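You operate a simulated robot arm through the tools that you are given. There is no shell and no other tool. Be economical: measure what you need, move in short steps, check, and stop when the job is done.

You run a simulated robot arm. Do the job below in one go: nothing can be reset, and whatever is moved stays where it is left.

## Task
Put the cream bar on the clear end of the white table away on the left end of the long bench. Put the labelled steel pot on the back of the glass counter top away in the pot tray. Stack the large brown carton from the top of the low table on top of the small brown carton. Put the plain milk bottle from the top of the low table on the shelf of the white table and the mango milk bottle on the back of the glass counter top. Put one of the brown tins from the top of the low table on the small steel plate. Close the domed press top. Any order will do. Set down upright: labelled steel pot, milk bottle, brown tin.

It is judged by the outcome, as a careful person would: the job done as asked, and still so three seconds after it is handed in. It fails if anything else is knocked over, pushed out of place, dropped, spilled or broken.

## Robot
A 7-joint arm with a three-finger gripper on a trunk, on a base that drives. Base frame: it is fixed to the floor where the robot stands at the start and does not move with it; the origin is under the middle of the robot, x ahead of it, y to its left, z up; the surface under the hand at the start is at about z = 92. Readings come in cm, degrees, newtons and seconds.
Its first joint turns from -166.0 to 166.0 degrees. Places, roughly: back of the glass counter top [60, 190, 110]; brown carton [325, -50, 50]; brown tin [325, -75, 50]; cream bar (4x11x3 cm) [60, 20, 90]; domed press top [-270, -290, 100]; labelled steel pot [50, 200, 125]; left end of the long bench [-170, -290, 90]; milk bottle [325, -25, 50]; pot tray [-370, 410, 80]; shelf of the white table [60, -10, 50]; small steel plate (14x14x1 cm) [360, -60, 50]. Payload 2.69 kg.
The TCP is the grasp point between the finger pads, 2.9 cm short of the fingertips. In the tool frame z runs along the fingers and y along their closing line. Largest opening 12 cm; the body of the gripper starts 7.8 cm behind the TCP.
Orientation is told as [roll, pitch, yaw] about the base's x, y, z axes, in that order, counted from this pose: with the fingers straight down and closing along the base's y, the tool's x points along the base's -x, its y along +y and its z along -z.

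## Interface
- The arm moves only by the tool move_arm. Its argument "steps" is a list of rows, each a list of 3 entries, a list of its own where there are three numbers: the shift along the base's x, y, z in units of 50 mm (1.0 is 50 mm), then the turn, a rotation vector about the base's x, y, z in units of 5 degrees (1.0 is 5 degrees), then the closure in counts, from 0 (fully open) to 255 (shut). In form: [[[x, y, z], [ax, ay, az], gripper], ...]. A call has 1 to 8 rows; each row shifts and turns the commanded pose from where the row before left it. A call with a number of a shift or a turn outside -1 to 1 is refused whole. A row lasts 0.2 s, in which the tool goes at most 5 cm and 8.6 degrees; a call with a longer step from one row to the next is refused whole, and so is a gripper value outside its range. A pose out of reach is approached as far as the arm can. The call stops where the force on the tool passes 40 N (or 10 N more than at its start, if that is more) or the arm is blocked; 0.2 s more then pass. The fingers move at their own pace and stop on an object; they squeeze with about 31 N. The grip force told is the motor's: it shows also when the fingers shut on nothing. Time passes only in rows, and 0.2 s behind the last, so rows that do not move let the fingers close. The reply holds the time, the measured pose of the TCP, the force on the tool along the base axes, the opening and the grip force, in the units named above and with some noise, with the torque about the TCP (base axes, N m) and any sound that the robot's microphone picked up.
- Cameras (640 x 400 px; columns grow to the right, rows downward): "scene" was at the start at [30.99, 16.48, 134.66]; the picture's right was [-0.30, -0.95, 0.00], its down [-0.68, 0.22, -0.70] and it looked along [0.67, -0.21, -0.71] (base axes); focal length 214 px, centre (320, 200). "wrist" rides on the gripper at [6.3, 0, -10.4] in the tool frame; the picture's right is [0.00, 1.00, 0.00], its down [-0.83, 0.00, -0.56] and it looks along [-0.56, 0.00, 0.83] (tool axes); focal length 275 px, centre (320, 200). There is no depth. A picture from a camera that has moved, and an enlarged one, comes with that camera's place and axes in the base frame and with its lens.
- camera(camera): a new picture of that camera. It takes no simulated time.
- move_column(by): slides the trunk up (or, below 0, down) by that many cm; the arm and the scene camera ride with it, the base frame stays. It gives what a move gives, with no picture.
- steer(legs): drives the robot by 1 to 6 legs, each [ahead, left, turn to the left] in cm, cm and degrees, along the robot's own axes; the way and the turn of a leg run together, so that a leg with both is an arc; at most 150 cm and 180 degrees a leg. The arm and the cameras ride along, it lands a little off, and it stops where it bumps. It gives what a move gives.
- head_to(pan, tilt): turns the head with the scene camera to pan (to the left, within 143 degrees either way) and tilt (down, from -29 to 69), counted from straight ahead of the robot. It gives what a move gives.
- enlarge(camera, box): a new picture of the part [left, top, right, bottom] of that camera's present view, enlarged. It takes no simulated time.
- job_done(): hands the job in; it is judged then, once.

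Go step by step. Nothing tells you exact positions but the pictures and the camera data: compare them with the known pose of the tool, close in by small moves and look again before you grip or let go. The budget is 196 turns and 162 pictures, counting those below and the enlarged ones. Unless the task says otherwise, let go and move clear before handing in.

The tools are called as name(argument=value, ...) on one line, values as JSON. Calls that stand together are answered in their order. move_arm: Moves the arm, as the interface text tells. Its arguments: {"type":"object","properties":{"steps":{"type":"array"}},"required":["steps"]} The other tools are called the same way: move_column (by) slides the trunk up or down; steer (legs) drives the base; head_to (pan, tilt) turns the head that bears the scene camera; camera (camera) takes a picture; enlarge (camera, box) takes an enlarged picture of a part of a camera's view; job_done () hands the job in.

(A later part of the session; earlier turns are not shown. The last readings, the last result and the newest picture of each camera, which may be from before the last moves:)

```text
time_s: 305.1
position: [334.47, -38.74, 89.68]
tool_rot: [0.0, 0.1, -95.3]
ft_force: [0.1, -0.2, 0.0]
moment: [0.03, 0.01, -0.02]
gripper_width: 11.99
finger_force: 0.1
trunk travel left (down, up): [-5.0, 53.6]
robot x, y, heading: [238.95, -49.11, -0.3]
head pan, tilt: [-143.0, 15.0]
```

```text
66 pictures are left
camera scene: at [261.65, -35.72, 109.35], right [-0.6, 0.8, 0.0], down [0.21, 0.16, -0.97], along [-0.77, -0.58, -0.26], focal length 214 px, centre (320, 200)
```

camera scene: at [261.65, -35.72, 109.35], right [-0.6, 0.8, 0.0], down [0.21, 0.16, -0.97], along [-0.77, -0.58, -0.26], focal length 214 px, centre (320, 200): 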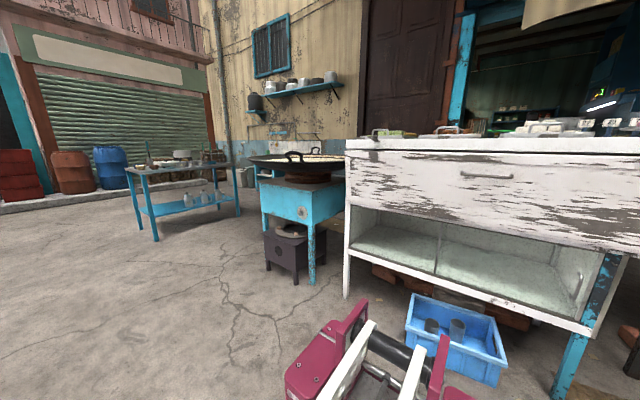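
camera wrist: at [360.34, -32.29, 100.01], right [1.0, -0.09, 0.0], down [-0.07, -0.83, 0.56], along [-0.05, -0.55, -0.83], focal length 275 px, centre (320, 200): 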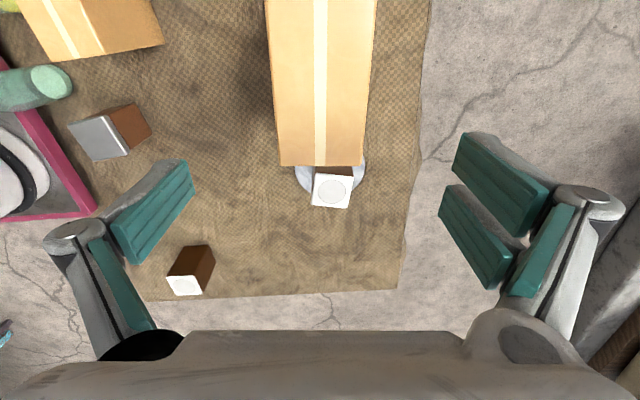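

The shelf of the white table must be reached from the vendor's side (x≈60). I'll take the mango bottle first. To avoid the palm hitting the cap, I'll turn the hand to close along y and tilt it 45°.

move_arm(steps=[[[-0.34, 0.14, 0], [0, 0, 1], 0], [[-0.34, 0.14, 0], [0, 0, 1], 0], [[-0.34, 0.14, 0], [0, 0, 1], 0], [[-0.34, 0.14, 0], [0, 0, 1], 0], [[-0.34, 0.14, 0], [0, 0, 1], 0], [[-0.34, 0.14, 0], [0, 0, 1], 0], [[-0.34, 0.14, 0], [0, 0, 1], 0], [[-0.34, 0.14, 0], [0, 0, 1], 0]])

move_arm(steps=[[[-0.34, 0.14, 0], [0, 0, 1], 0], [[-0.34, 0.14, 0], [0, 0, 1], 0], [[-0.34, 0.14, 0], [0, 0, 1], 0], [[-0.34, 0.14, 0], [0, 0, 1], 0], [[-0.34, 0.14, 0], [0, 0, 1], 0], [[-0.34, 0.14, 0], [0, 0, 1], 0], [[-0.34, 0.14, 0], [0, 0, 1], 0], [[-0.34, 0.14, 0], [0, 0, 1], 0]])

move_arm(steps=[[[-0.3, 0.14, 0], [0, 0, 1], 0], [[-0.3, 0.14, 0], [0, 0, 1], 0], [[-0.2, 0.14, 0], [0, 0, 1], 0], [[0, 0, 0], [0, -1, 0], 0], [[0, 0, 0], [0, -1, 0], 0], [[0, 0, 0], [0, -1, 0], 0], [[0, 0, 0], [0, -1, 0], 0], [[0, 0, 0], [0, -1, 0], 0]])

move_arm(steps=[[[0, 0, 0], [0, -1, 0], 0], [[0, 0, 0], [0, -1, 0], 0], [[0, 0, 0], [0, -1, 0], 0], [[0, 0, 0], [0, -1, 0], 0], [[0, 0, 0], [0, 0, 0], 0]])

camera(camera="wrist")

head_to(pan=0, tilt=40)

camera(camera="scene")

```text
time_s: 306.9
position: [320.9, -33.04, 89.71]
tool_rot: [0.0, 0.0, -55.2]
ft_force: [0.8, -0.3, 0.4]
moment: [-0.01, 0.01, 0.01]
gripper_width: 12.01
finger_force: 0.0
trunk travel left (down, up): [-5.0, 53.6]
robot x, y, heading: [239.36, -49.0, -0.1]
head pan, tilt: [-143.0, 15.0]
```

```text
time_s: 308.7
position: [307.3, -27.67, 89.68]
tool_rot: [0.1, 0.0, -15.2]
ft_force: [-0.8, -0.7, -0.6]
moment: [0.02, 0.03, -0.02]
gripper_width: 12.0
finger_force: 0.1
trunk travel left (down, up): [-5.0, 53.6]
robot x, y, heading: [239.31, -49.29, -0.3]
head pan, tilt: [-143.0, 15.0]
```

```text
time_s: 310.5
position: [303.43, -25.33, 89.71]
tool_rot: [0.1, -25.0, -0.5]
ft_force: [0.4, -0.1, -0.6]
moment: [-0.03, -0.02, -0.04]
gripper_width: 12.01
finger_force: 0.0
trunk travel left (down, up): [-5.0, 53.6]
robot x, y, heading: [238.96, -48.82, -0.4]
head pan, tilt: [-143.0, 15.0]
```

```text
time_s: 311.7
position: [303.89, -25.83, 89.77]
tool_rot: [1.1, -44.7, -2.1]
ft_force: [1.1, -0.1, -0.3]
moment: [0.01, -0.01, -0.01]
gripper_width: 12.0
finger_force: 0.1
trunk travel left (down, up): [-5.0, 53.6]
robot x, y, heading: [239.29, -48.9, -0.2]
head pan, tilt: [-143.0, 15.0]
```

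```text
65 pictures are left
camera wrist: at [292.1, -25.61, 92.65], right [0.02, 1.0, 0.01], down [0.2, -0.01, 0.98], along [0.98, -0.02, -0.2], focal length 275 px, centre (320, 200)
```

wrist: 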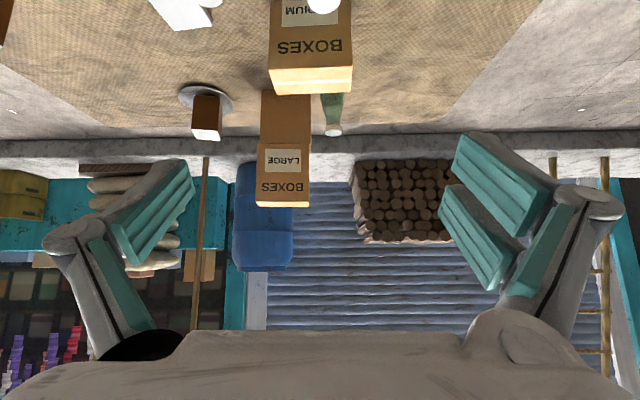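

```text
time_s: 313.9
position: [303.68, -26.2, 89.35]
tool_rot: [0.3, -44.4, -1.7]
ft_force: [0.6, 0.2, 0.4]
moment: [0.04, 0.01, 0.04]
gripper_width: 11.98
finger_force: 0.0
trunk travel left (down, up): [-5.0, 53.6]
robot x, y, heading: [239.2, -48.96, -0.2]
head pan, tilt: [0.0, 40.0]
```

```text
64 pictures are left
camera scene: at [261.69, -35.55, 107.72], right [-0.59, 0.81, 0.0], down [0.34, 0.25, -0.91], along [-0.73, -0.53, -0.42], focal length 214 px, centre (320, 200)
```

scene: 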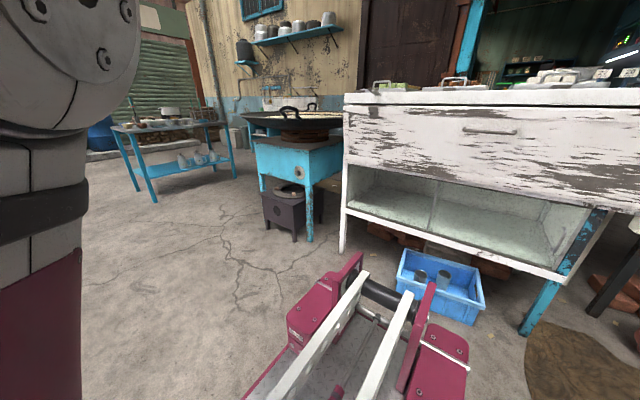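

The head got caught on the arm on its way round. I'll turn it back, then bring the arm toward the bottle and try again.

head_to(pan=-143, tilt=15)

move_arm(steps=[[[0.2, 0.1, -0.6], [0, 0, 0.2], 0], [[0.1, 0, -0.6], [0, 0, 0.1], 0], [[0, 0, -0.6], [0, 0, 0], 0], [[0, 0, 0], [0, 0, 0], 0]])

head_to(pan=0, tilt=40)

camera(camera="scene")

```text
time_s: 316.2
position: [303.6, -25.75, 89.58]
tool_rot: [0.7, -44.6, -1.5]
ft_force: [0.4, 0.2, 0.2]
moment: [-0.03, -0.01, 0.04]
gripper_width: 12.0
finger_force: 0.0
trunk travel left (down, up): [-5.0, 53.6]
robot x, y, heading: [239.52, -48.95, -0.1]
head pan, tilt: [-143.0, 15.0]
```

```text
time_s: 317.1
position: [307.41, -28.32, 83.34]
tool_rot: [7.1, -45.9, -9.8]
ft_force: [-0.8, -0.1, 1.4]
moment: [0.0, 0.0, 0.01]
gripper_width: 12.01
finger_force: 0.1
trunk travel left (down, up): [-5.0, 53.6]
robot x, y, heading: [239.05, -48.76, -0.2]
head pan, tilt: [-143.0, 15.0]
stopped in row 4: the arm was blocked; the commanded pose is now the measured one
```

```text
time_s: 319.3
position: [307.55, -28.61, 83.33]
tool_rot: [7.0, -45.7, -10.5]
ft_force: [-0.4, -0.6, -0.2]
moment: [-0.01, 0.02, 0.05]
gripper_width: 12.01
finger_force: 0.0
trunk travel left (down, up): [-5.0, 53.6]
robot x, y, heading: [239.05, -48.79, -0.1]
head pan, tilt: [0.0, 40.0]
```

```text
63 pictures are left
camera scene: at [261.65, -35.72, 109.49], right [-0.6, 0.8, 0.0], down [0.2, 0.15, -0.97], along [-0.78, -0.58, -0.24], focal length 214 px, centre (320, 200)
```

scene: 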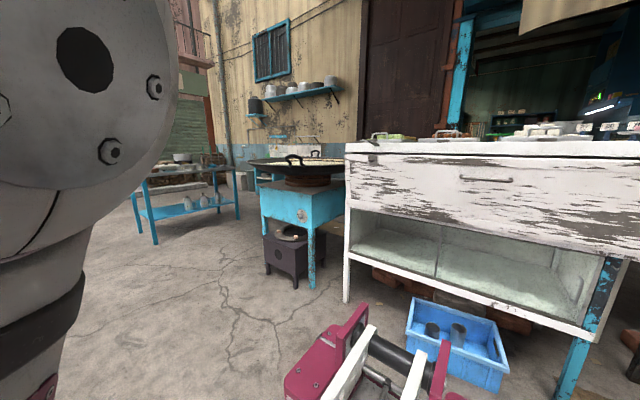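

The arm's elbow is touching the head. I'll set the head back, extend the arm forward and up to free it, then turn the head.

head_to(pan=-143, tilt=0)

move_arm(steps=[[[0.6, 0, 0.7], [0, 0, 0], 0], [[0.6, 0, 0.7], [0, 0, 0], 0], [[0.8, 0, 0.4], [0, 0, 0], 0], [[0.8, 0, 0.2], [0, 0, 0], 0], [[0.8, 0, 0], [0, 0, 0], 0], [[0.8, 0, 0], [0, 0, 0], 0], [[0.8, 0, 0], [0, 0, 0], 0], [[0, 0, 0], [0, 0, 0], 0]])

head_to(pan=0, tilt=40)

camera(camera="scene")

```text
time_s: 321.6
position: [307.56, -28.42, 83.08]
tool_rot: [6.7, -45.6, -9.9]
ft_force: [0.3, -0.4, 0.4]
moment: [0.0, -0.01, 0.03]
gripper_width: 12.01
finger_force: 0.1
trunk travel left (down, up): [-5.0, 53.6]
robot x, y, heading: [239.33, -48.91, -0.1]
head pan, tilt: [-143.0, 0.0]
```

```text
time_s: 323.4
position: [333.52, -28.25, 93.29]
tool_rot: [6.7, -45.9, -9.6]
ft_force: [-0.3, 0.1, 0.4]
moment: [0.0, -0.01, -0.01]
gripper_width: 11.98
finger_force: 0.1
trunk travel left (down, up): [-5.0, 53.6]
robot x, y, heading: [239.18, -48.84, -0.1]
head pan, tilt: [-143.0, 0.0]
```

```text
time_s: 325.7
position: [333.51, -28.16, 93.3]
tool_rot: [6.7, -45.9, -9.6]
ft_force: [-0.3, 0.4, 0.5]
moment: [-0.04, 0.01, 0.02]
gripper_width: 12.02
finger_force: 0.1
trunk travel left (down, up): [-5.0, 53.6]
robot x, y, heading: [238.95, -48.5, -0.1]
head pan, tilt: [0.0, 40.0]
```

```text
62 pictures are left
camera scene: at [277.63, -30.17, 105.39], right [0.0, -1.0, 0.0], down [-0.64, 0.0, -0.77], along [0.77, 0.0, -0.64], focal length 214 px, centre (320, 200)
```

scene: 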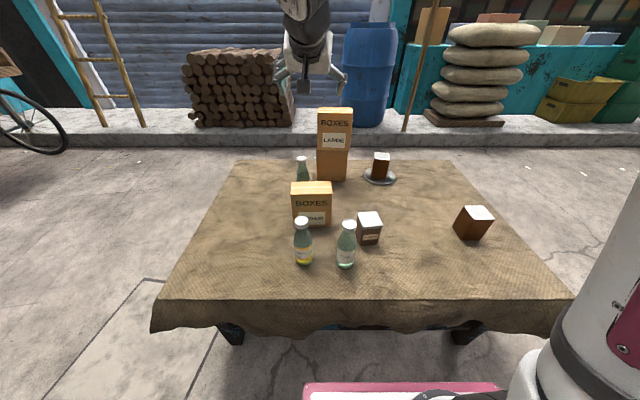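

The head is free now. I'll back the robot 15 cm so the arm works more extended, straighten the hand's orientation, and set up behind the mango bottle at (315.7,-25.5).

steer(legs=[[-15, 0, 0]])

move_arm(steps=[[[0, 0, 0], [0, 0, 0.96], 0], [[0, 0, 0], [0, 0, 0.96], 0], [[-0.48, 0.09, -0.8], [-0.93, 0, -0.96], 0], [[-0.48, 0.09, -0.8], [0, 0, 0], 0], [[-0.48, 0.09, -0.8], [0, 0, 0], 0], [[-0.48, 0.09, -0.8], [0, 0, 0], 0], [[-0.48, 0.09, -0.8], [0, 0, 0], 0], [[-0.4, 0, -0.8], [0, 0, 0], 0]])

camera(camera="wrist")

camera(camera="scene")

```text
time_s: 327.0
position: [318.28, -28.23, 93.39]
tool_rot: [6.7, -45.9, -9.7]
ft_force: [-0.1, 1.1, 0.6]
moment: [0.0, 0.0, -0.01]
gripper_width: 12.02
finger_force: 0.0
trunk travel left (down, up): [-5.0, 53.6]
robot x, y, heading: [223.71, -48.9, -0.2]
head pan, tilt: [0.0, 40.0]
```

```text
time_s: 328.8
position: [304.31, -25.86, 69.5]
tool_rot: [0.1, -45.8, 0.1]
ft_force: [0.0, -0.9, 0.3]
moment: [0.02, 0.03, 0.01]
gripper_width: 11.99
finger_force: 0.1
trunk travel left (down, up): [-5.0, 53.6]
robot x, y, heading: [224.18, -48.87, -0.1]
head pan, tilt: [0.0, 40.0]
```

```text
61 pictures are left
camera wrist: at [292.43, -25.87, 72.05], right [0.0, 1.0, 0.0], down [0.18, 0.0, 0.98], along [0.98, 0.0, -0.18], focal length 275 px, centre (320, 200)
```

wrist: 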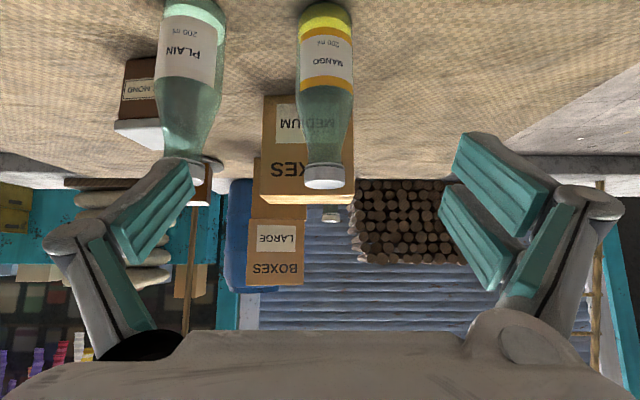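

```text
60 pictures are left
camera scene: at [262.46, -30.13, 105.4], right [0.0, -1.0, 0.0], down [-0.64, 0.0, -0.77], along [0.77, 0.0, -0.64], focal length 214 px, centre (320, 200)
```

scene: 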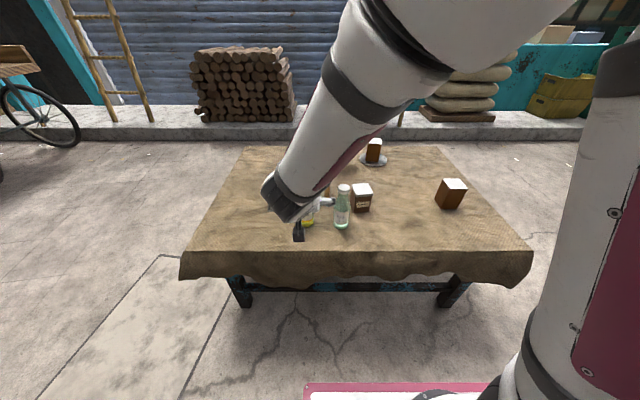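

The bottle is in line. I'll narrow the opening to stay clear of the plain bottle and move in along the finger axis.

move_arm(steps=[[[0, 0.08, -0.36], [0, 0, 0], 76], [[0, 0, 0], [0, 0, 0], 76], [[0.56, 0, -0.545], [0, 0, 0], 76], [[0.56, 0, -0.545], [0, 0, 0], 76], [[0.56, 0, -0.545], [0, 0, 0], 76], [[0.56, 0, -0.545], [0, 0, 0], 76], [[0, 0, 0], [0, 0, 0], 76]])

camera(camera="wrist")

enlarge(camera="scene", box=[250, 150, 410, 260])

```text
time_s: 330.4
position: [315.54, -25.65, 56.53]
tool_rot: [0.1, -46.0, 0.0]
ft_force: [0.5, 0.2, -0.4]
moment: [-0.01, -0.02, -0.01]
gripper_width: 8.39
finger_force: 0.1
trunk travel left (down, up): [-5.0, 53.6]
robot x, y, heading: [223.95, -49.34, -0.4]
head pan, tilt: [0.0, 40.0]
```

```text
59 pictures are left
camera wrist: at [303.69, -25.53, 59.24], right [0.0, 1.0, 0.0], down [0.18, 0.0, 0.98], along [0.98, 0.0, -0.18], focal length 275 px, centre (320, 200)
```

wrist: 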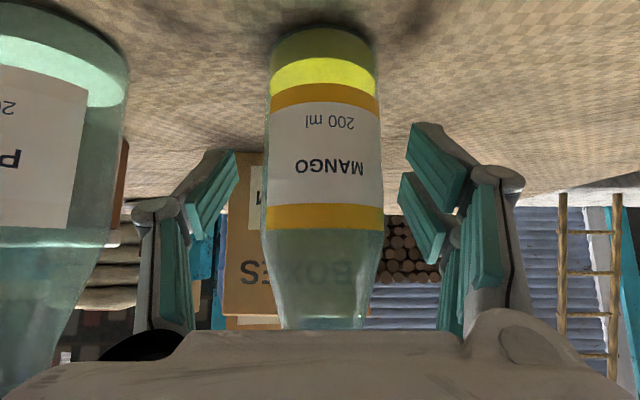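

```text
3.64 times, centred on (330, 205) of scene
camera zoom: at [262.46, -30.13, 105.39], right [0.0, -1.0, 0.0], down [-0.64, 0.0, -0.77], along [0.77, 0.0, -0.64], focal length 780 px, centre (284, 182)
```

zoom: 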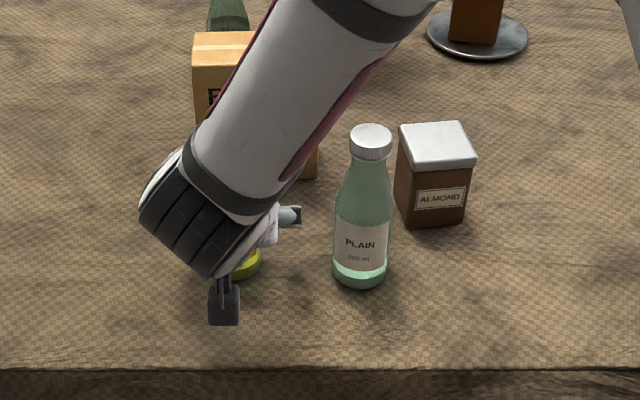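

Centred perfectly; closing and lifting slightly.

move_arm(steps=[[[0, 0, 0], [0, 0, 0], 255], [[0, 0, 0], [0, 0, 0], 255], [[0, 0, 0], [0, 0, 0], 255], [[0, 0, 0.3], [0, 0, 0], 255], [[0, 0, 0.7], [0, 0, 0], 255], [[0, 0, 0.9], [0, 0, 0], 255], [[0, 0, 0.9], [0, 0, 0], 255], [[0, 0, 0], [0, 0, 0], 255]])

camera(camera="wrist")

```text
time_s: 332.2
position: [315.5, -25.61, 70.55]
tool_rot: [0.1, -45.7, 0.0]
ft_force: [-0.4, -1.1, -4.5]
moment: [-0.03, 0.06, 0.01]
gripper_width: 5.39
finger_force: 31.3
trunk travel left (down, up): [-5.0, 53.6]
robot x, y, heading: [224.22, -48.54, -0.1]
head pan, tilt: [0.0, 40.0]
```

```text
57 pictures are left
camera wrist: at [303.72, -25.56, 73.24], right [0.0, 1.0, 0.0], down [0.18, 0.0, 0.98], along [0.98, 0.0, -0.18], focal length 275 px, centre (320, 200)
```

wrist: 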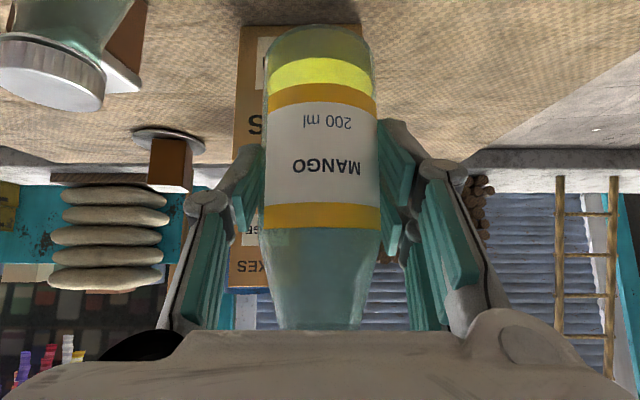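

The mango bottle is held upright. I'll raise the trunk and drive without turning: sideways up the street, then backwards past the counter's end.

move_column(by=35)

steer(legs=[[0, 150, 0], [0, 150, 0], [0, 144, 0], [-150, 0, 0], [-100, 0, 0]])

move_arm(steps=[[[0, 0, 0.9], [0, 0, 0], 255], [[0, 0, 0.9], [0, 0, 0], 255], [[0, 0, 0.9], [0, 0, 0], 255], [[0, 0, 0.9], [0, 0, 0], 255], [[0, 0, 0.4], [0, 0, 0], 255], [[0, 0, 0], [0, 0, 0], 255]])

camera(camera="scene")

```text
time_s: 335.7
position: [315.56, -25.67, 105.67]
tool_rot: [0.0, -45.8, 0.0]
ft_force: [0.5, -0.4, -4.4]
moment: [0.0, 0.02, -0.01]
gripper_width: 5.39
finger_force: 31.2
trunk travel left (down, up): [-40.0, 18.6]
robot x, y, heading: [224.07, -48.73, -0.4]
head pan, tilt: [0.0, 40.0]
```

```text
time_s: 340.7
position: [314.93, 76.32, 105.43]
tool_rot: [-0.1, -45.7, 3.4]
ft_force: [0.0, -0.1, -3.4]
moment: [0.02, 0.06, 0.02]
gripper_width: 5.38
finger_force: 30.9
trunk travel left (down, up): [-40.0, 18.6]
robot x, y, heading: [225.11, 47.34, 3.3]
head pan, tilt: [0.0, 40.0]
stopped in leg 1: the robot was blocked; the commanded pose is now the measured one
```

```text
time_s: 342.1
position: [314.97, 76.28, 125.46]
tool_rot: [0.0, -45.8, 3.5]
ft_force: [-0.9, -0.7, -4.3]
moment: [-0.02, 0.05, 0.0]
gripper_width: 5.37
finger_force: 30.8
trunk travel left (down, up): [-40.0, 18.6]
robot x, y, heading: [225.0, 47.89, 3.3]
head pan, tilt: [0.0, 40.0]
```

```text
56 pictures are left
camera scene: at [252.77, 68.05, 140.39], right [0.06, -1.0, 0.0], down [-0.64, -0.04, -0.77], along [0.76, 0.05, -0.64], focal length 214 px, centre (320, 200)
```

scene: 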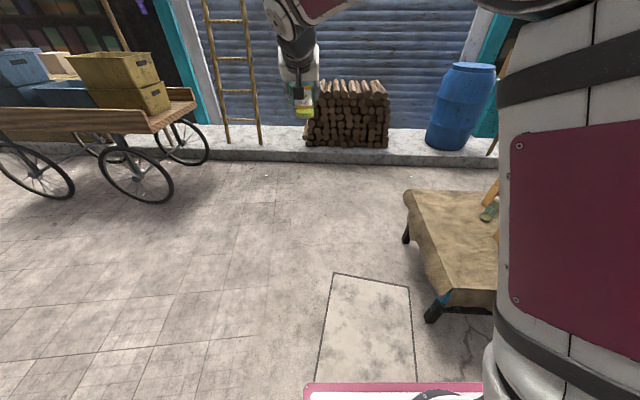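

The robot bumped into something on its left. I'll look there before moving on.

head_to(pan=100, tilt=45)

camera(camera="scene")

```text
time_s: 343.9
position: [314.99, 76.3, 125.51]
tool_rot: [-0.1, -45.8, 3.5]
ft_force: [-0.1, -0.2, -3.9]
moment: [-0.02, 0.03, -0.05]
gripper_width: 5.37
finger_force: 31.0
trunk travel left (down, up): [-40.0, 18.6]
robot x, y, heading: [225.14, 47.22, 3.4]
head pan, tilt: [100.0, 45.0]
```

```text
55 pictures are left
camera scene: at [242.4, 75.45, 139.66], right [0.97, 0.23, 0.0], down [0.16, -0.69, -0.71], along [-0.16, 0.69, -0.71], focal length 214 px, centre (320, 200)
```

scene: 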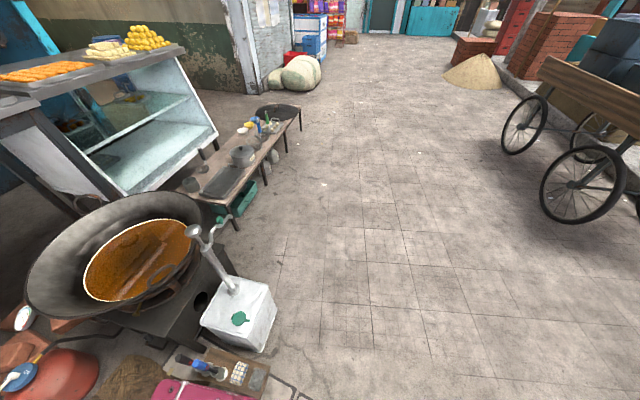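

It only nudged up against the plank by the fuel can, which stands undisturbed. I'll step away, go forward 35 cm, then continue sideways and back.

steer(legs=[[0, -6, -3.4], [35, 0, 0], [0, 150, 0], [0, 150, 0], [0, 50, 0], [-150, 0, 0]])

head_to(pan=0, tilt=35)

camera(camera="scene")

```text
time_s: 370.4
position: [200.58, 414.64, 125.53]
tool_rot: [-0.2, -45.8, 1.2]
ft_force: [0.5, -0.2, -3.2]
moment: [0.0, -0.02, -0.01]
gripper_width: 5.39
finger_force: 30.7
trunk travel left (down, up): [-40.0, 18.6]
robot x, y, heading: [109.5, 389.1, 1.3]
head pan, tilt: [100.0, 45.0]
```

```text
time_s: 372.1
position: [200.45, 414.61, 125.44]
tool_rot: [-0.1, -45.9, 1.2]
ft_force: [0.0, 0.5, -4.0]
moment: [0.03, 0.0, -0.02]
gripper_width: 5.39
finger_force: 31.4
trunk travel left (down, up): [-40.0, 18.6]
robot x, y, heading: [109.62, 389.57, 1.1]
head pan, tilt: [0.0, 35.0]
```

```text
54 pictures are left
camera scene: at [138.36, 408.93, 141.14], right [0.02, -1.0, 0.0], down [-0.57, -0.01, -0.82], along [0.82, 0.02, -0.57], focal length 214 px, centre (320, 200)
```

scene: 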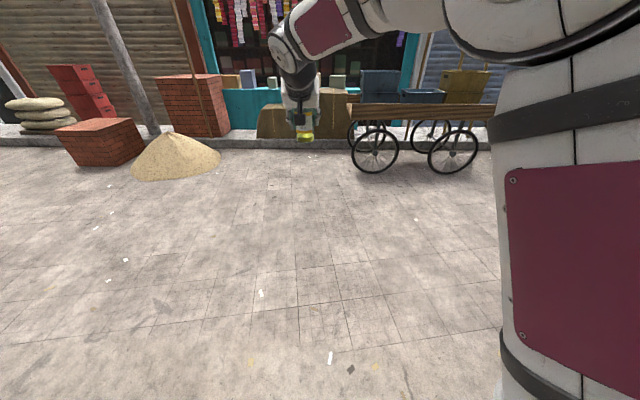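

steer(legs=[[-143, 0, -1.2], [0, -150, 0], [0, -64, 0]])

camera(camera="scene")

camera(camera="wrist")

```text
time_s: 389.4
position: [52.77, 196.03, 125.48]
tool_rot: [-0.2, -45.8, -1.6]
ft_force: [0.4, -0.3, -3.8]
moment: [0.02, 0.04, -0.05]
gripper_width: 5.38
finger_force: 31.2
trunk travel left (down, up): [-40.0, 18.6]
robot x, y, heading: [-39.42, 175.05, -1.7]
head pan, tilt: [0.0, 35.0]
```

```text
53 pictures are left
camera scene: at [-9.59, 193.36, 141.14], right [-0.03, -1.0, 0.0], down [-0.57, 0.02, -0.82], along [0.82, -0.02, -0.57], focal length 214 px, centre (320, 200)
```

scene: 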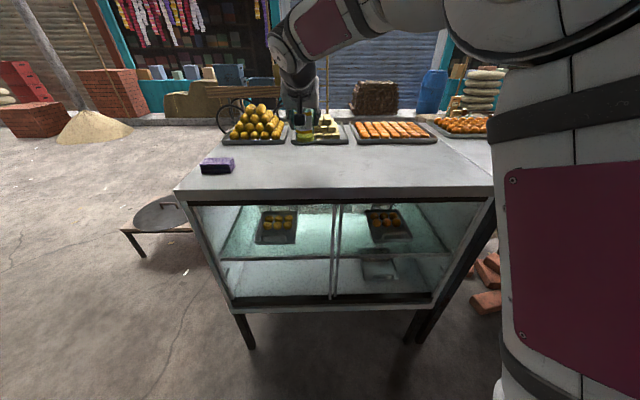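

```text
52 pictures are left
camera wrist: at [40.99, 196.45, 128.17], right [0.03, 1.0, 0.0], down [0.18, 0.0, 0.98], along [0.98, -0.03, -0.18], focal length 275 px, centre (320, 200)
```

wrist: 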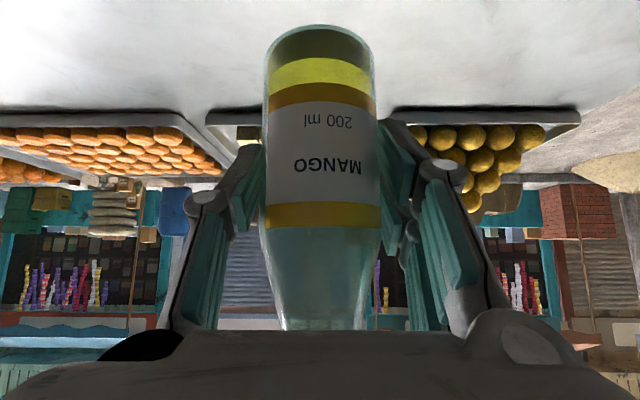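

In place above the empty back part of the counter. Move 5 cm in and lower.

move_arm(steps=[[[0.5, 0.2, -0.4], [0, 0, 0], 255], [[0.5, 0.2, -0.4], [0, 0, 0], 255], [[0, 0, -0.7], [0, 0, 0], 255], [[0, 0, -0.12], [0, 0, 0], 255], [[0, 0, 0], [0, 0, 0], 255]])

enlarge(camera="scene", box=[240, 70, 380, 170])

```text
time_s: 390.6
position: [57.69, 198.01, 117.49]
tool_rot: [-0.2, -45.8, -1.7]
ft_force: [-0.5, 0.6, -3.4]
moment: [0.01, -0.04, -0.02]
gripper_width: 5.37
finger_force: 31.4
trunk travel left (down, up): [-40.0, 18.6]
robot x, y, heading: [-39.52, 175.52, -1.7]
head pan, tilt: [0.0, 35.0]
```

```text
4.00 times, centred on (310, 120) of scene
camera zoom: at [-9.59, 193.36, 141.14], right [-0.03, -1.0, 0.0], down [-0.57, 0.02, -0.82], along [0.82, -0.02, -0.57], focal length 858 px, centre (360, 520)
```

zoom: 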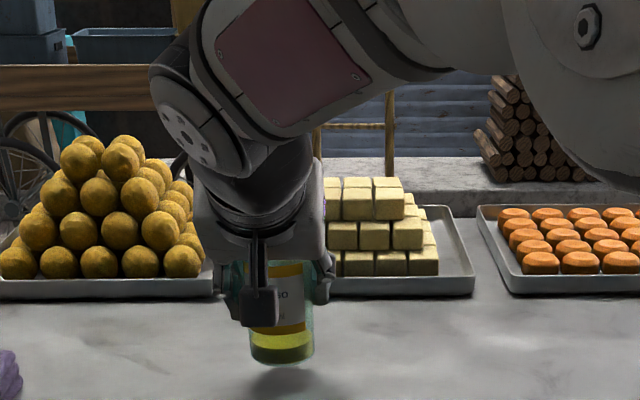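

move_arm(steps=[[[0, 0, -0.1], [0, 0, 0], 255], [[0, 0, -0.06], [0, 0, 0], 255], [[0, 0, 0], [0, 0, 0], 255]])

move_arm(steps=[[[0, 0, -0.06], [0, 0, 0], 255], [[0, 0, 0], [0, 0, 0], 255]])

move_arm(steps=[[[0, 0, -0.05], [0, 0, 0], 255], [[0, 0, 0], [0, 0, 0], 255]])

enlarge(camera="scene", box=[240, 70, 380, 170])

```text
time_s: 391.4
position: [57.9, 198.11, 116.56]
tool_rot: [-0.1, -45.8, -1.6]
ft_force: [0.2, -0.2, -3.7]
moment: [0.0, 0.01, -0.02]
gripper_width: 5.39
finger_force: 30.5
trunk travel left (down, up): [-40.0, 18.6]
robot x, y, heading: [-39.38, 175.44, -1.9]
head pan, tilt: [0.0, 35.0]
```

```text
time_s: 392.1
position: [57.82, 198.01, 116.26]
tool_rot: [-0.1, -45.8, -1.6]
ft_force: [0.3, 0.0, -4.0]
moment: [0.0, 0.04, 0.0]
gripper_width: 5.39
finger_force: 30.7
trunk travel left (down, up): [-40.0, 18.6]
robot x, y, heading: [-39.57, 175.31, -1.8]
head pan, tilt: [0.0, 35.0]
```

```text
time_s: 392.6
position: [57.81, 198.05, 116.05]
tool_rot: [-0.1, -45.7, -1.5]
ft_force: [-0.3, -0.5, -2.8]
moment: [0.02, 0.04, 0.0]
gripper_width: 5.36
finger_force: 31.0
trunk travel left (down, up): [-40.0, 18.6]
robot x, y, heading: [-39.3, 174.95, -1.9]
head pan, tilt: [0.0, 35.0]
```

```text
4.00 times, centred on (310, 120) of scene
camera zoom: at [-9.59, 193.36, 141.14], right [-0.03, -1.0, 0.0], down [-0.57, 0.02, -0.82], along [0.82, -0.02, -0.57], focal length 858 px, centre (360, 520)
```

zoom: 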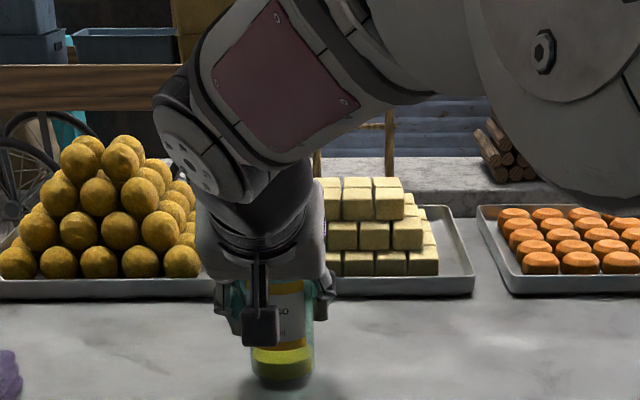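

move_arm(steps=[[[0, 0, -0.06], [0, 0, 0], 255], [[0, 0, 0], [0, 0, 0], 255]])

move_arm(steps=[[[0, 0, -0.06], [0, 0, 0], 255], [[0, 0, 0], [0, 0, 0], 255]])

move_arm(steps=[[[0, 0, -0.06], [0, 0, 0], 255], [[0, 0, 0], [0, 0, 0], 255]])

```text
time_s: 393.2
position: [57.82, 197.96, 115.83]
tool_rot: [0.0, -45.7, -1.6]
ft_force: [-0.6, -0.4, -3.4]
moment: [0.01, 0.02, 0.0]
gripper_width: 5.38
finger_force: 30.6
trunk travel left (down, up): [-40.0, 18.6]
robot x, y, heading: [-39.22, 175.02, -1.6]
head pan, tilt: [0.0, 35.0]
```

```text
time_s: 393.9
position: [57.7, 198.01, 115.72]
tool_rot: [0.0, -45.9, -1.7]
ft_force: [-0.9, -1.2, 7.3]
moment: [0.2, 0.08, 0.05]
gripper_width: 5.37
finger_force: 31.1
trunk travel left (down, up): [-40.0, 18.6]
robot x, y, heading: [-39.22, 175.35, -1.8]
head pan, tilt: [0.0, 35.0]
```

```text
time_s: 394.4
position: [57.76, 197.93, 115.63]
tool_rot: [0.2, -46.2, -1.7]
ft_force: [1.4, -3.2, 26.3]
moment: [0.08, -0.29, 0.08]
gripper_width: 5.4
finger_force: 31.0
trunk travel left (down, up): [-40.0, 18.6]
robot x, y, heading: [-39.05, 175.38, -1.8]
head pan, tilt: [0.0, 35.0]
```

Standing on the counter. Ease off, open, and retreat along the finger axis.

move_arm(steps=[[[0, 0, 0.05], [0, 0, 0], 255], [[0, 0, 0], [0, 0, 0], 110], [[0, 0, 0], [0, 0, 0], 76], [[0, 0, 0], [0, 0, 0], 76], [[-0.36, 0, 0.35], [0, 0, 0], 76], [[-0.56, 0, 0.55], [0, 0, 0], 76], [[-0.6, 0, 0.6], [0, 0, 0], 76], [[-0.6, 0, 0.6], [0, 0, 0], 76]])

camera(camera="wrist")

```text
time_s: 396.2
position: [47.18, 198.02, 126.0]
tool_rot: [0.0, -45.7, -1.6]
ft_force: [0.3, -0.9, -0.5]
moment: [-0.01, 0.01, -0.03]
gripper_width: 8.43
finger_force: 0.1
trunk travel left (down, up): [-40.0, 18.6]
robot x, y, heading: [-39.77, 175.16, -1.7]
head pan, tilt: [0.0, 35.0]
```

```text
49 pictures are left
camera wrist: at [35.28, 198.53, 128.62], right [0.03, 1.0, 0.0], down [0.18, 0.0, 0.98], along [0.98, -0.03, -0.18], focal length 275 px, centre (320, 200)
```

wrist: 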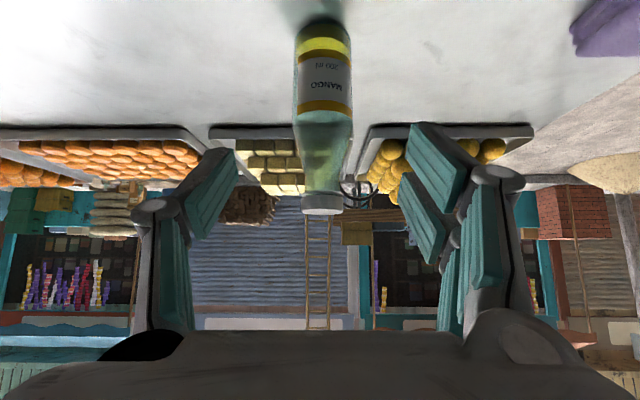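

The mango bottle stands upright. I'll straighten and tuck the arm, then drive down to look at the white table's shelf from the vendor's side.

move_arm(steps=[[[-0.5, 0, 0.2], [0, 0, 0], 0], [[-0.4, 0, 0.2], [0, 1, 0], 0], [[-0.4, 0, 0], [0, 1, 0], 0], [[-0.4, 0, 0], [0, 1, 0], 0], [[-0.4, 0, 0], [0, 1, 0], 0], [[-0.4, 0, 0], [0, 1, 0], 0], [[-0.4, 0, 0], [0, 1, 0], 0], [[-0.4, 0, 0], [0, 1, 0], 0]])

move_arm(steps=[[[-0.4, -0.5, 0], [0, 1, 0], 0], [[-0.3, -0.5, 0], [0, 1, 0], 0], [[0, -0.5, 0], [0, 0, 0], 0], [[0, -0.5, 0], [0, 0, 0], 0], [[0, 0, 0], [0, 0, 0], 0]])

steer(legs=[[0, -140, 1.7]])

head_to(pan=-15, tilt=60)

camera(camera="scene")

```text
time_s: 398.1
position: [30.77, 197.96, 128.0]
tool_rot: [-1.1, -10.7, -1.1]
ft_force: [0.5, -0.2, -0.6]
moment: [0.04, 0.02, -0.03]
gripper_width: 12.01
finger_force: 0.1
trunk travel left (down, up): [-40.0, 18.6]
robot x, y, heading: [-39.32, 175.18, -1.8]
head pan, tilt: [0.0, 35.0]
```

```text
time_s: 399.2
position: [27.15, 187.91, 127.87]
tool_rot: [-1.3, -0.8, -1.1]
ft_force: [0.4, 0.2, 0.3]
moment: [0.01, 0.03, -0.01]
gripper_width: 12.0
finger_force: 0.0
trunk travel left (down, up): [-40.0, 18.6]
robot x, y, heading: [-39.41, 175.24, -1.9]
head pan, tilt: [0.0, 35.0]
```

```text
time_s: 402.0
position: [28.26, 157.45, 128.11]
tool_rot: [-1.3, -1.0, -6.4]
ft_force: [-0.1, 0.0, 0.6]
moment: [-0.03, 0.03, 0.01]
gripper_width: 12.02
finger_force: 0.1
trunk travel left (down, up): [-40.0, 18.6]
robot x, y, heading: [-39.23, 151.25, -6.8]
head pan, tilt: [0.0, 35.0]
stopped in leg 1: the robot was blocked; the commanded pose is now the measured one
```

```text
time_s: 402.9
position: [28.3, 157.37, 128.04]
tool_rot: [-1.2, -0.9, -6.4]
ft_force: [0.0, 0.5, -0.6]
moment: [0.02, 0.0, 0.0]
gripper_width: 12.0
finger_force: 0.1
trunk travel left (down, up): [-40.0, 18.6]
robot x, y, heading: [-39.06, 150.83, -6.9]
head pan, tilt: [-15.0, 60.0]
```

```text
48 pictures are left
camera scene: at [-10.39, 164.78, 137.72], right [-0.37, -0.93, 0.0], down [-0.8, 0.32, -0.5], along [0.46, -0.19, -0.87], focal length 214 px, centre (320, 200)
```

scene: 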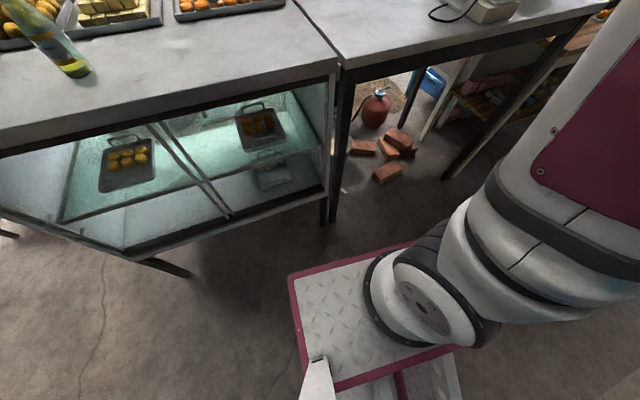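

The rear corner brushed the wall; I'll step forward, straighten and carry on.

steer(legs=[[8, 3, 0], [0, 0, 6.9], [0, -124, 0]])

head_to(pan=-10, tilt=55)

camera(camera="scene")

```text
time_s: 410.4
position: [36.01, 45.2, 128.01]
tool_rot: [-1.3, -1.0, 1.4]
ft_force: [0.4, -0.9, -0.1]
moment: [0.02, 0.02, 0.02]
gripper_width: 11.99
finger_force: 0.1
trunk travel left (down, up): [-40.0, 18.6]
robot x, y, heading: [-30.11, 29.39, 1.0]
head pan, tilt: [-15.0, 60.0]
```

```text
time_s: 411.0
position: [36.09, 45.19, 128.01]
tool_rot: [-1.4, -0.8, 1.3]
ft_force: [0.1, -0.1, 0.9]
moment: [0.02, 0.0, -0.03]
gripper_width: 11.99
finger_force: 0.0
trunk travel left (down, up): [-40.0, 18.6]
robot x, y, heading: [-29.8, 29.75, 0.9]
head pan, tilt: [-10.0, 55.0]
```

```text
47 pictures are left
camera scene: at [-2.68, 47.79, 138.32], right [-0.16, -0.99, 0.0], down [-0.81, 0.13, -0.57], along [0.57, -0.09, -0.82], focal length 214 px, centre (320, 200)
```

scene: 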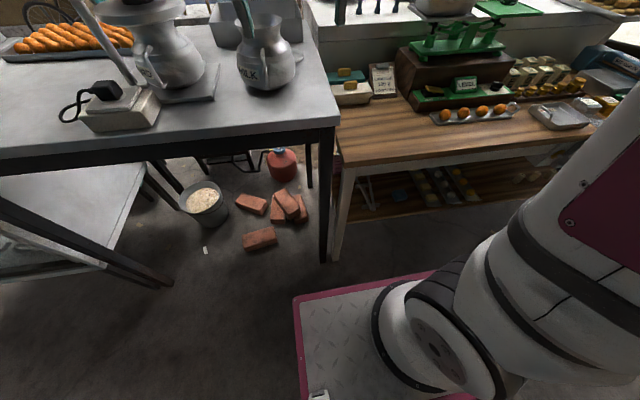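

The shelf is visible under the wooden top. I'll back into the doorway and lower the trunk for a clear look into it.

steer(legs=[[-28, -30, -1]])

move_column(by=-40)

head_to(pan=-5, tilt=30)

camera(camera="scene")

```text
time_s: 413.6
position: [8.42, 13.98, 128.06]
tool_rot: [-1.2, -0.9, 0.3]
ft_force: [0.4, 0.7, 0.7]
moment: [-0.01, -0.02, 0.0]
gripper_width: 12.02
finger_force: 0.0
trunk travel left (down, up): [-40.0, 18.6]
robot x, y, heading: [-57.91, -0.06, -0.4]
head pan, tilt: [-10.0, 55.0]
```

```text
time_s: 417.4
position: [8.41, 13.99, 88.1]
tool_rot: [-1.3, -0.9, 0.2]
ft_force: [-0.2, 0.4, 0.3]
moment: [0.0, 0.0, 0.02]
gripper_width: 12.01
finger_force: 0.0
trunk travel left (down, up): [0.0, 58.6]
robot x, y, heading: [-57.73, -0.13, -0.5]
head pan, tilt: [-10.0, 55.0]
```

```text
time_s: 418.3
position: [8.49, 14.05, 88.0]
tool_rot: [-1.3, -0.9, 0.3]
ft_force: [0.4, -0.2, 0.4]
moment: [0.02, 0.02, -0.03]
gripper_width: 11.97
finger_force: 0.1
trunk travel left (down, up): [0.0, 58.6]
robot x, y, heading: [-58.02, -0.15, -0.3]
head pan, tilt: [-5.0, 30.0]
```

```text
46 pictures are left
camera scene: at [-19.18, 17.66, 102.03], right [-0.09, -1.0, 0.0], down [-0.5, 0.05, -0.87], along [0.86, -0.08, -0.5], focal length 214 px, centre (320, 200)
```

scene: 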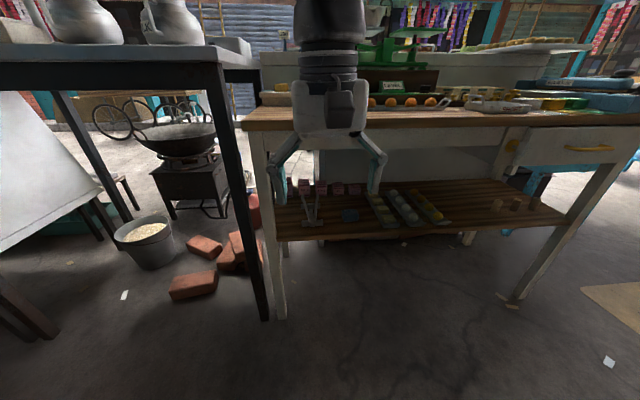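

enlarge(camera="scene", box=[240, 90, 600, 260])

```text
1.78 times, centred on (420, 175) of scene
camera zoom: at [-19.18, 17.66, 102.03], right [-0.09, -1.0, 0.0], down [-0.5, 0.05, -0.87], along [0.86, -0.08, -0.5], focal length 381 px, centre (142, 244)
```

zoom: 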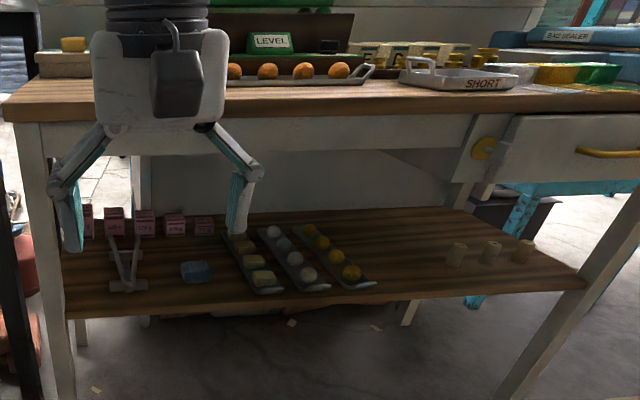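

The shelf (z≈50) is open at the front, with a free stretch around (55,-56) between the small trays and the corks; a 60° tilted hand will fit. Now back to the low table for the plain bottle.

move_column(by=40)

steer(legs=[[27, 30, 0.4], [0, 150, 0], [0, 150, 0], [0, 67, 0]])

```text
time_s: 422.1
position: [8.49, 14.03, 127.96]
tool_rot: [-1.3, -1.0, 0.2]
ft_force: [-0.8, -0.2, 0.1]
moment: [-0.04, 0.01, 0.0]
gripper_width: 11.99
finger_force: 0.0
trunk travel left (down, up): [-40.0, 18.6]
robot x, y, heading: [-57.79, -0.55, -0.2]
head pan, tilt: [-5.0, 30.0]
```

```text
time_s: 441.9
position: [34.08, 410.52, 127.98]
tool_rot: [-1.3, -0.9, 0.7]
ft_force: [0.3, 0.0, -0.4]
moment: [-0.04, 0.02, -0.02]
gripper_width: 12.03
finger_force: 0.0
trunk travel left (down, up): [-40.0, 18.6]
robot x, y, heading: [-32.25, 395.91, 0.2]
head pan, tilt: [-5.0, 30.0]
```

The way was clear. Now out into the street and down to the low table.

steer(legs=[[150, 0, 0], [143, 0, 0], [0, -150, 0], [0, -150, 0], [0, -46, 0]])

```text
time_s: 472.5
position: [336.1, 71.3, 127.94]
tool_rot: [-1.3, -0.8, 1.4]
ft_force: [0.2, -0.7, -0.4]
moment: [0.02, 0.02, -0.02]
gripper_width: 12.03
finger_force: 0.0
trunk travel left (down, up): [-40.0, 18.6]
robot x, y, heading: [270.31, 55.91, 1.0]
head pan, tilt: [-5.0, 30.0]
```

steer(legs=[[-13, 0, -1], [0, -105, 0], [-33, 0, 0]])

move_arm(steps=[[[0.3, 0, 0], [0.26, 0, 0], 0], [[0.4, 0, 0], [0, -0.98, 0], 0], [[0.4, 0, 0], [0, -0.98, 0], 0], [[0.4, 0, 0], [0, -0.98, 0], 0], [[0.4, 0, 0], [0, -0.98, 0], 0], [[0.4, 0, 0], [0, -0.98, 0], 0], [[0.4, 0, 0], [0, -0.98, 0], 0], [[0.4, 0, 0], [0, -0.98, 0], 0]])

move_arm(steps=[[[0, -0.5, 0], [0, -0.98, 0], 0], [[0, -0.5, 0], [0, -0.98, 0], 0], [[0, 0, 0], [0, -0.98, 0], 0], [[0, 0, 0], [0, -0.98, 0], 0], [[0, 0, 0], [0, -0.98, 0], 0], [[0, 0, 0], [0, 0, 0], 0]])

camera(camera="scene")

```text
time_s: 480.6
position: [290.08, -35.13, 127.89]
tool_rot: [-1.3, -0.9, 0.4]
ft_force: [1.4, 0.1, 0.2]
moment: [0.01, -0.03, 0.0]
gripper_width: 11.97
finger_force: 0.0
trunk travel left (down, up): [-40.0, 18.6]
robot x, y, heading: [223.99, -49.55, -0.0]
head pan, tilt: [-5.0, 30.0]
```

```text
time_s: 482.4
position: [305.64, -35.25, 128.09]
tool_rot: [-0.2, -35.3, 0.5]
ft_force: [0.4, 0.4, 0.4]
moment: [0.02, 0.0, 0.03]
gripper_width: 11.99
finger_force: 0.0
trunk travel left (down, up): [-40.0, 18.6]
robot x, y, heading: [223.89, -49.66, -0.3]
head pan, tilt: [-5.0, 30.0]
```

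```text
time_s: 483.8
position: [305.68, -40.22, 128.08]
tool_rot: [-0.6, -59.6, 0.7]
ft_force: [0.9, -0.2, -0.3]
moment: [0.0, 0.02, 0.0]
gripper_width: 11.97
finger_force: 0.1
trunk travel left (down, up): [-40.0, 18.6]
robot x, y, heading: [223.66, -49.36, -0.2]
head pan, tilt: [-5.0, 30.0]
```

```text
44 pictures are left
camera scene: at [253.4, -31.48, 141.93], right [-0.09, -1.0, 0.0], down [-0.5, 0.04, -0.87], along [0.86, -0.08, -0.5], focal length 214 px, centre (320, 200)
```

scene: 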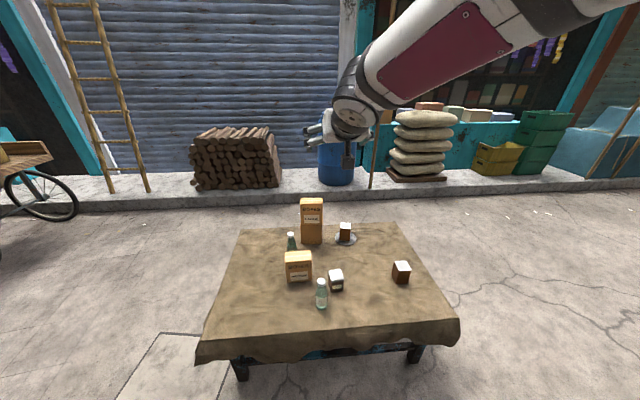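

Lowering the trunk and bringing the hand down behind the plain bottle.

move_column(by=-35)

move_arm(steps=[[[-0.08, 0.08, -0.84], [0.12, 0, 0], 76], [[-0.08, 0.08, -0.84], [0, 0, 0], 76], [[-0.08, 0.08, -0.84], [0, 0, 0], 76], [[-0.08, 0.08, -0.84], [0, 0, 0], 76], [[-0.08, 0.08, -0.84], [0, 0, 0], 76], [[-0.08, 0.08, -0.84], [0, 0, 0], 76], [[-0.08, 0.06, -0.84], [0, 0, 0], 76], [[0, 0, 0], [0, 0, 0], 76]])

camera(camera="wrist")

camera(camera="scene")

```text
time_s: 487.2
position: [305.68, -40.03, 92.98]
tool_rot: [-0.6, -59.7, 0.9]
ft_force: [-0.2, 0.7, 0.5]
moment: [-0.01, -0.02, 0.04]
gripper_width: 12.01
finger_force: 0.1
trunk travel left (down, up): [-5.0, 53.6]
robot x, y, heading: [223.63, -49.32, 0.1]
head pan, tilt: [-5.0, 30.0]
```

```text
time_s: 489.0
position: [306.47, -35.48, 64.5]
tool_rot: [0.4, -59.6, -0.2]
ft_force: [-0.9, -0.4, 0.5]
moment: [0.02, -0.01, -0.01]
gripper_width: 8.42
finger_force: 0.1
out of reach, approached as far as the arm can: row 4, 5, 6, 7
trunk travel left (down, up): [-5.0, 53.6]
robot x, y, heading: [224.15, -49.53, -0.3]
head pan, tilt: [-5.0, 30.0]
```

```text
43 pictures are left
camera wrist: at [294.29, -35.48, 64.26], right [-0.01, 1.0, 0.0], down [-0.06, 0.0, 1.0], along [1.0, 0.01, 0.06], focal length 275 px, centre (320, 200)
```

wrist: 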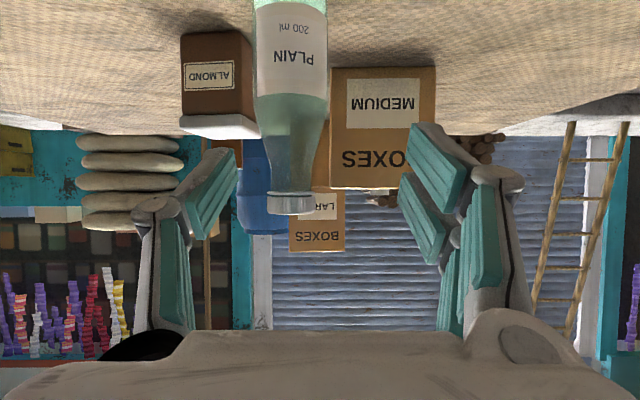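

```text
42 pictures are left
camera scene: at [262.91, -31.43, 106.93], right [-0.08, -1.0, 0.0], down [-0.5, 0.04, -0.87], along [0.86, -0.07, -0.5], focal length 214 px, centre (320, 200)
```

scene: 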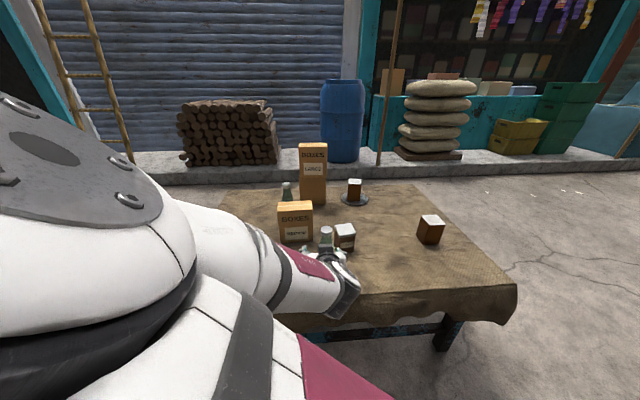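

The arm is a bit too folded here. I'll back the robot 12 cm and re-approach more extended.

steer(legs=[[-12, 0, 0]])

move_arm(steps=[[[0.5, 0, 0], [0, 0, 0], 76], [[0.5, 0, 0], [0, 0, 0], 76], [[0, 0, 0], [0, 0, 0], 76]])

camera(camera="scene")

```text
time_s: 490.3
position: [294.36, -35.4, 64.57]
tool_rot: [0.5, -59.5, -0.1]
ft_force: [0.4, 0.5, 0.2]
moment: [0.03, 0.04, 0.01]
gripper_width: 8.44
finger_force: 0.1
trunk travel left (down, up): [-5.0, 53.6]
robot x, y, heading: [211.72, -49.22, -0.0]
head pan, tilt: [-5.0, 30.0]
```

```text
time_s: 491.1
position: [299.39, -35.36, 64.59]
tool_rot: [0.4, -59.6, -0.1]
ft_force: [-0.6, 0.1, -0.2]
moment: [-0.02, 0.03, -0.03]
gripper_width: 8.42
finger_force: 0.1
trunk travel left (down, up): [-5.0, 53.6]
robot x, y, heading: [211.67, -49.6, -0.2]
head pan, tilt: [-5.0, 30.0]
```

```text
41 pictures are left
camera scene: at [250.82, -31.42, 106.93], right [-0.09, -1.0, 0.0], down [-0.5, 0.04, -0.87], along [0.86, -0.08, -0.5], focal length 214 px, centre (320, 200)
```

scene: 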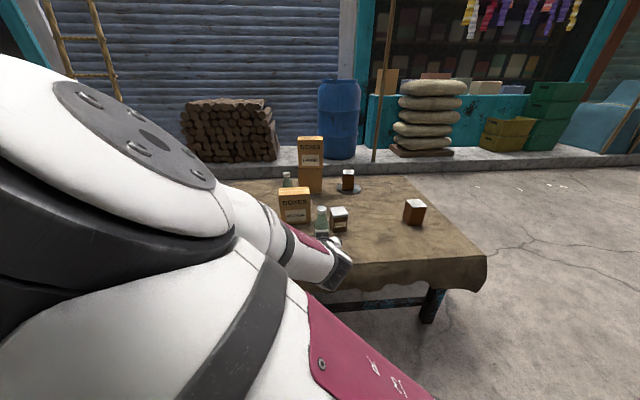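

move_arm(steps=[[[0.32, -0.46, 0], [0, 0, 0], 76], [[0, 0, 0], [0, 0, 0], 76], [[0.65, 0, -0.375], [0, 0, 0], 76], [[0.65, 0, -0.375], [0, 0, 0], 76], [[0.65, 0, -0.375], [0, 0, 0], 76], [[0, 0, 0], [0, 0, 0], 76]])

camera(camera="wrist")

```text
time_s: 492.5
position: [310.71, -37.72, 58.78]
tool_rot: [0.5, -59.7, -0.1]
ft_force: [0.1, 1.1, 0.3]
moment: [0.04, 0.03, 0.01]
gripper_width: 8.42
finger_force: 0.1
trunk travel left (down, up): [-5.0, 53.6]
robot x, y, heading: [211.77, -49.63, -0.0]
head pan, tilt: [-5.0, 30.0]
```

```text
40 pictures are left
camera wrist: at [298.6, -37.65, 58.59], right [-0.01, 1.0, 0.0], down [-0.06, 0.0, 1.0], along [1.0, 0.01, 0.06], focal length 275 px, centre (320, 200)
```

wrist: 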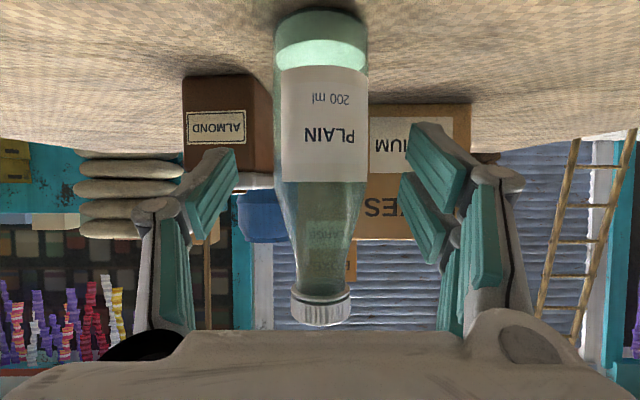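

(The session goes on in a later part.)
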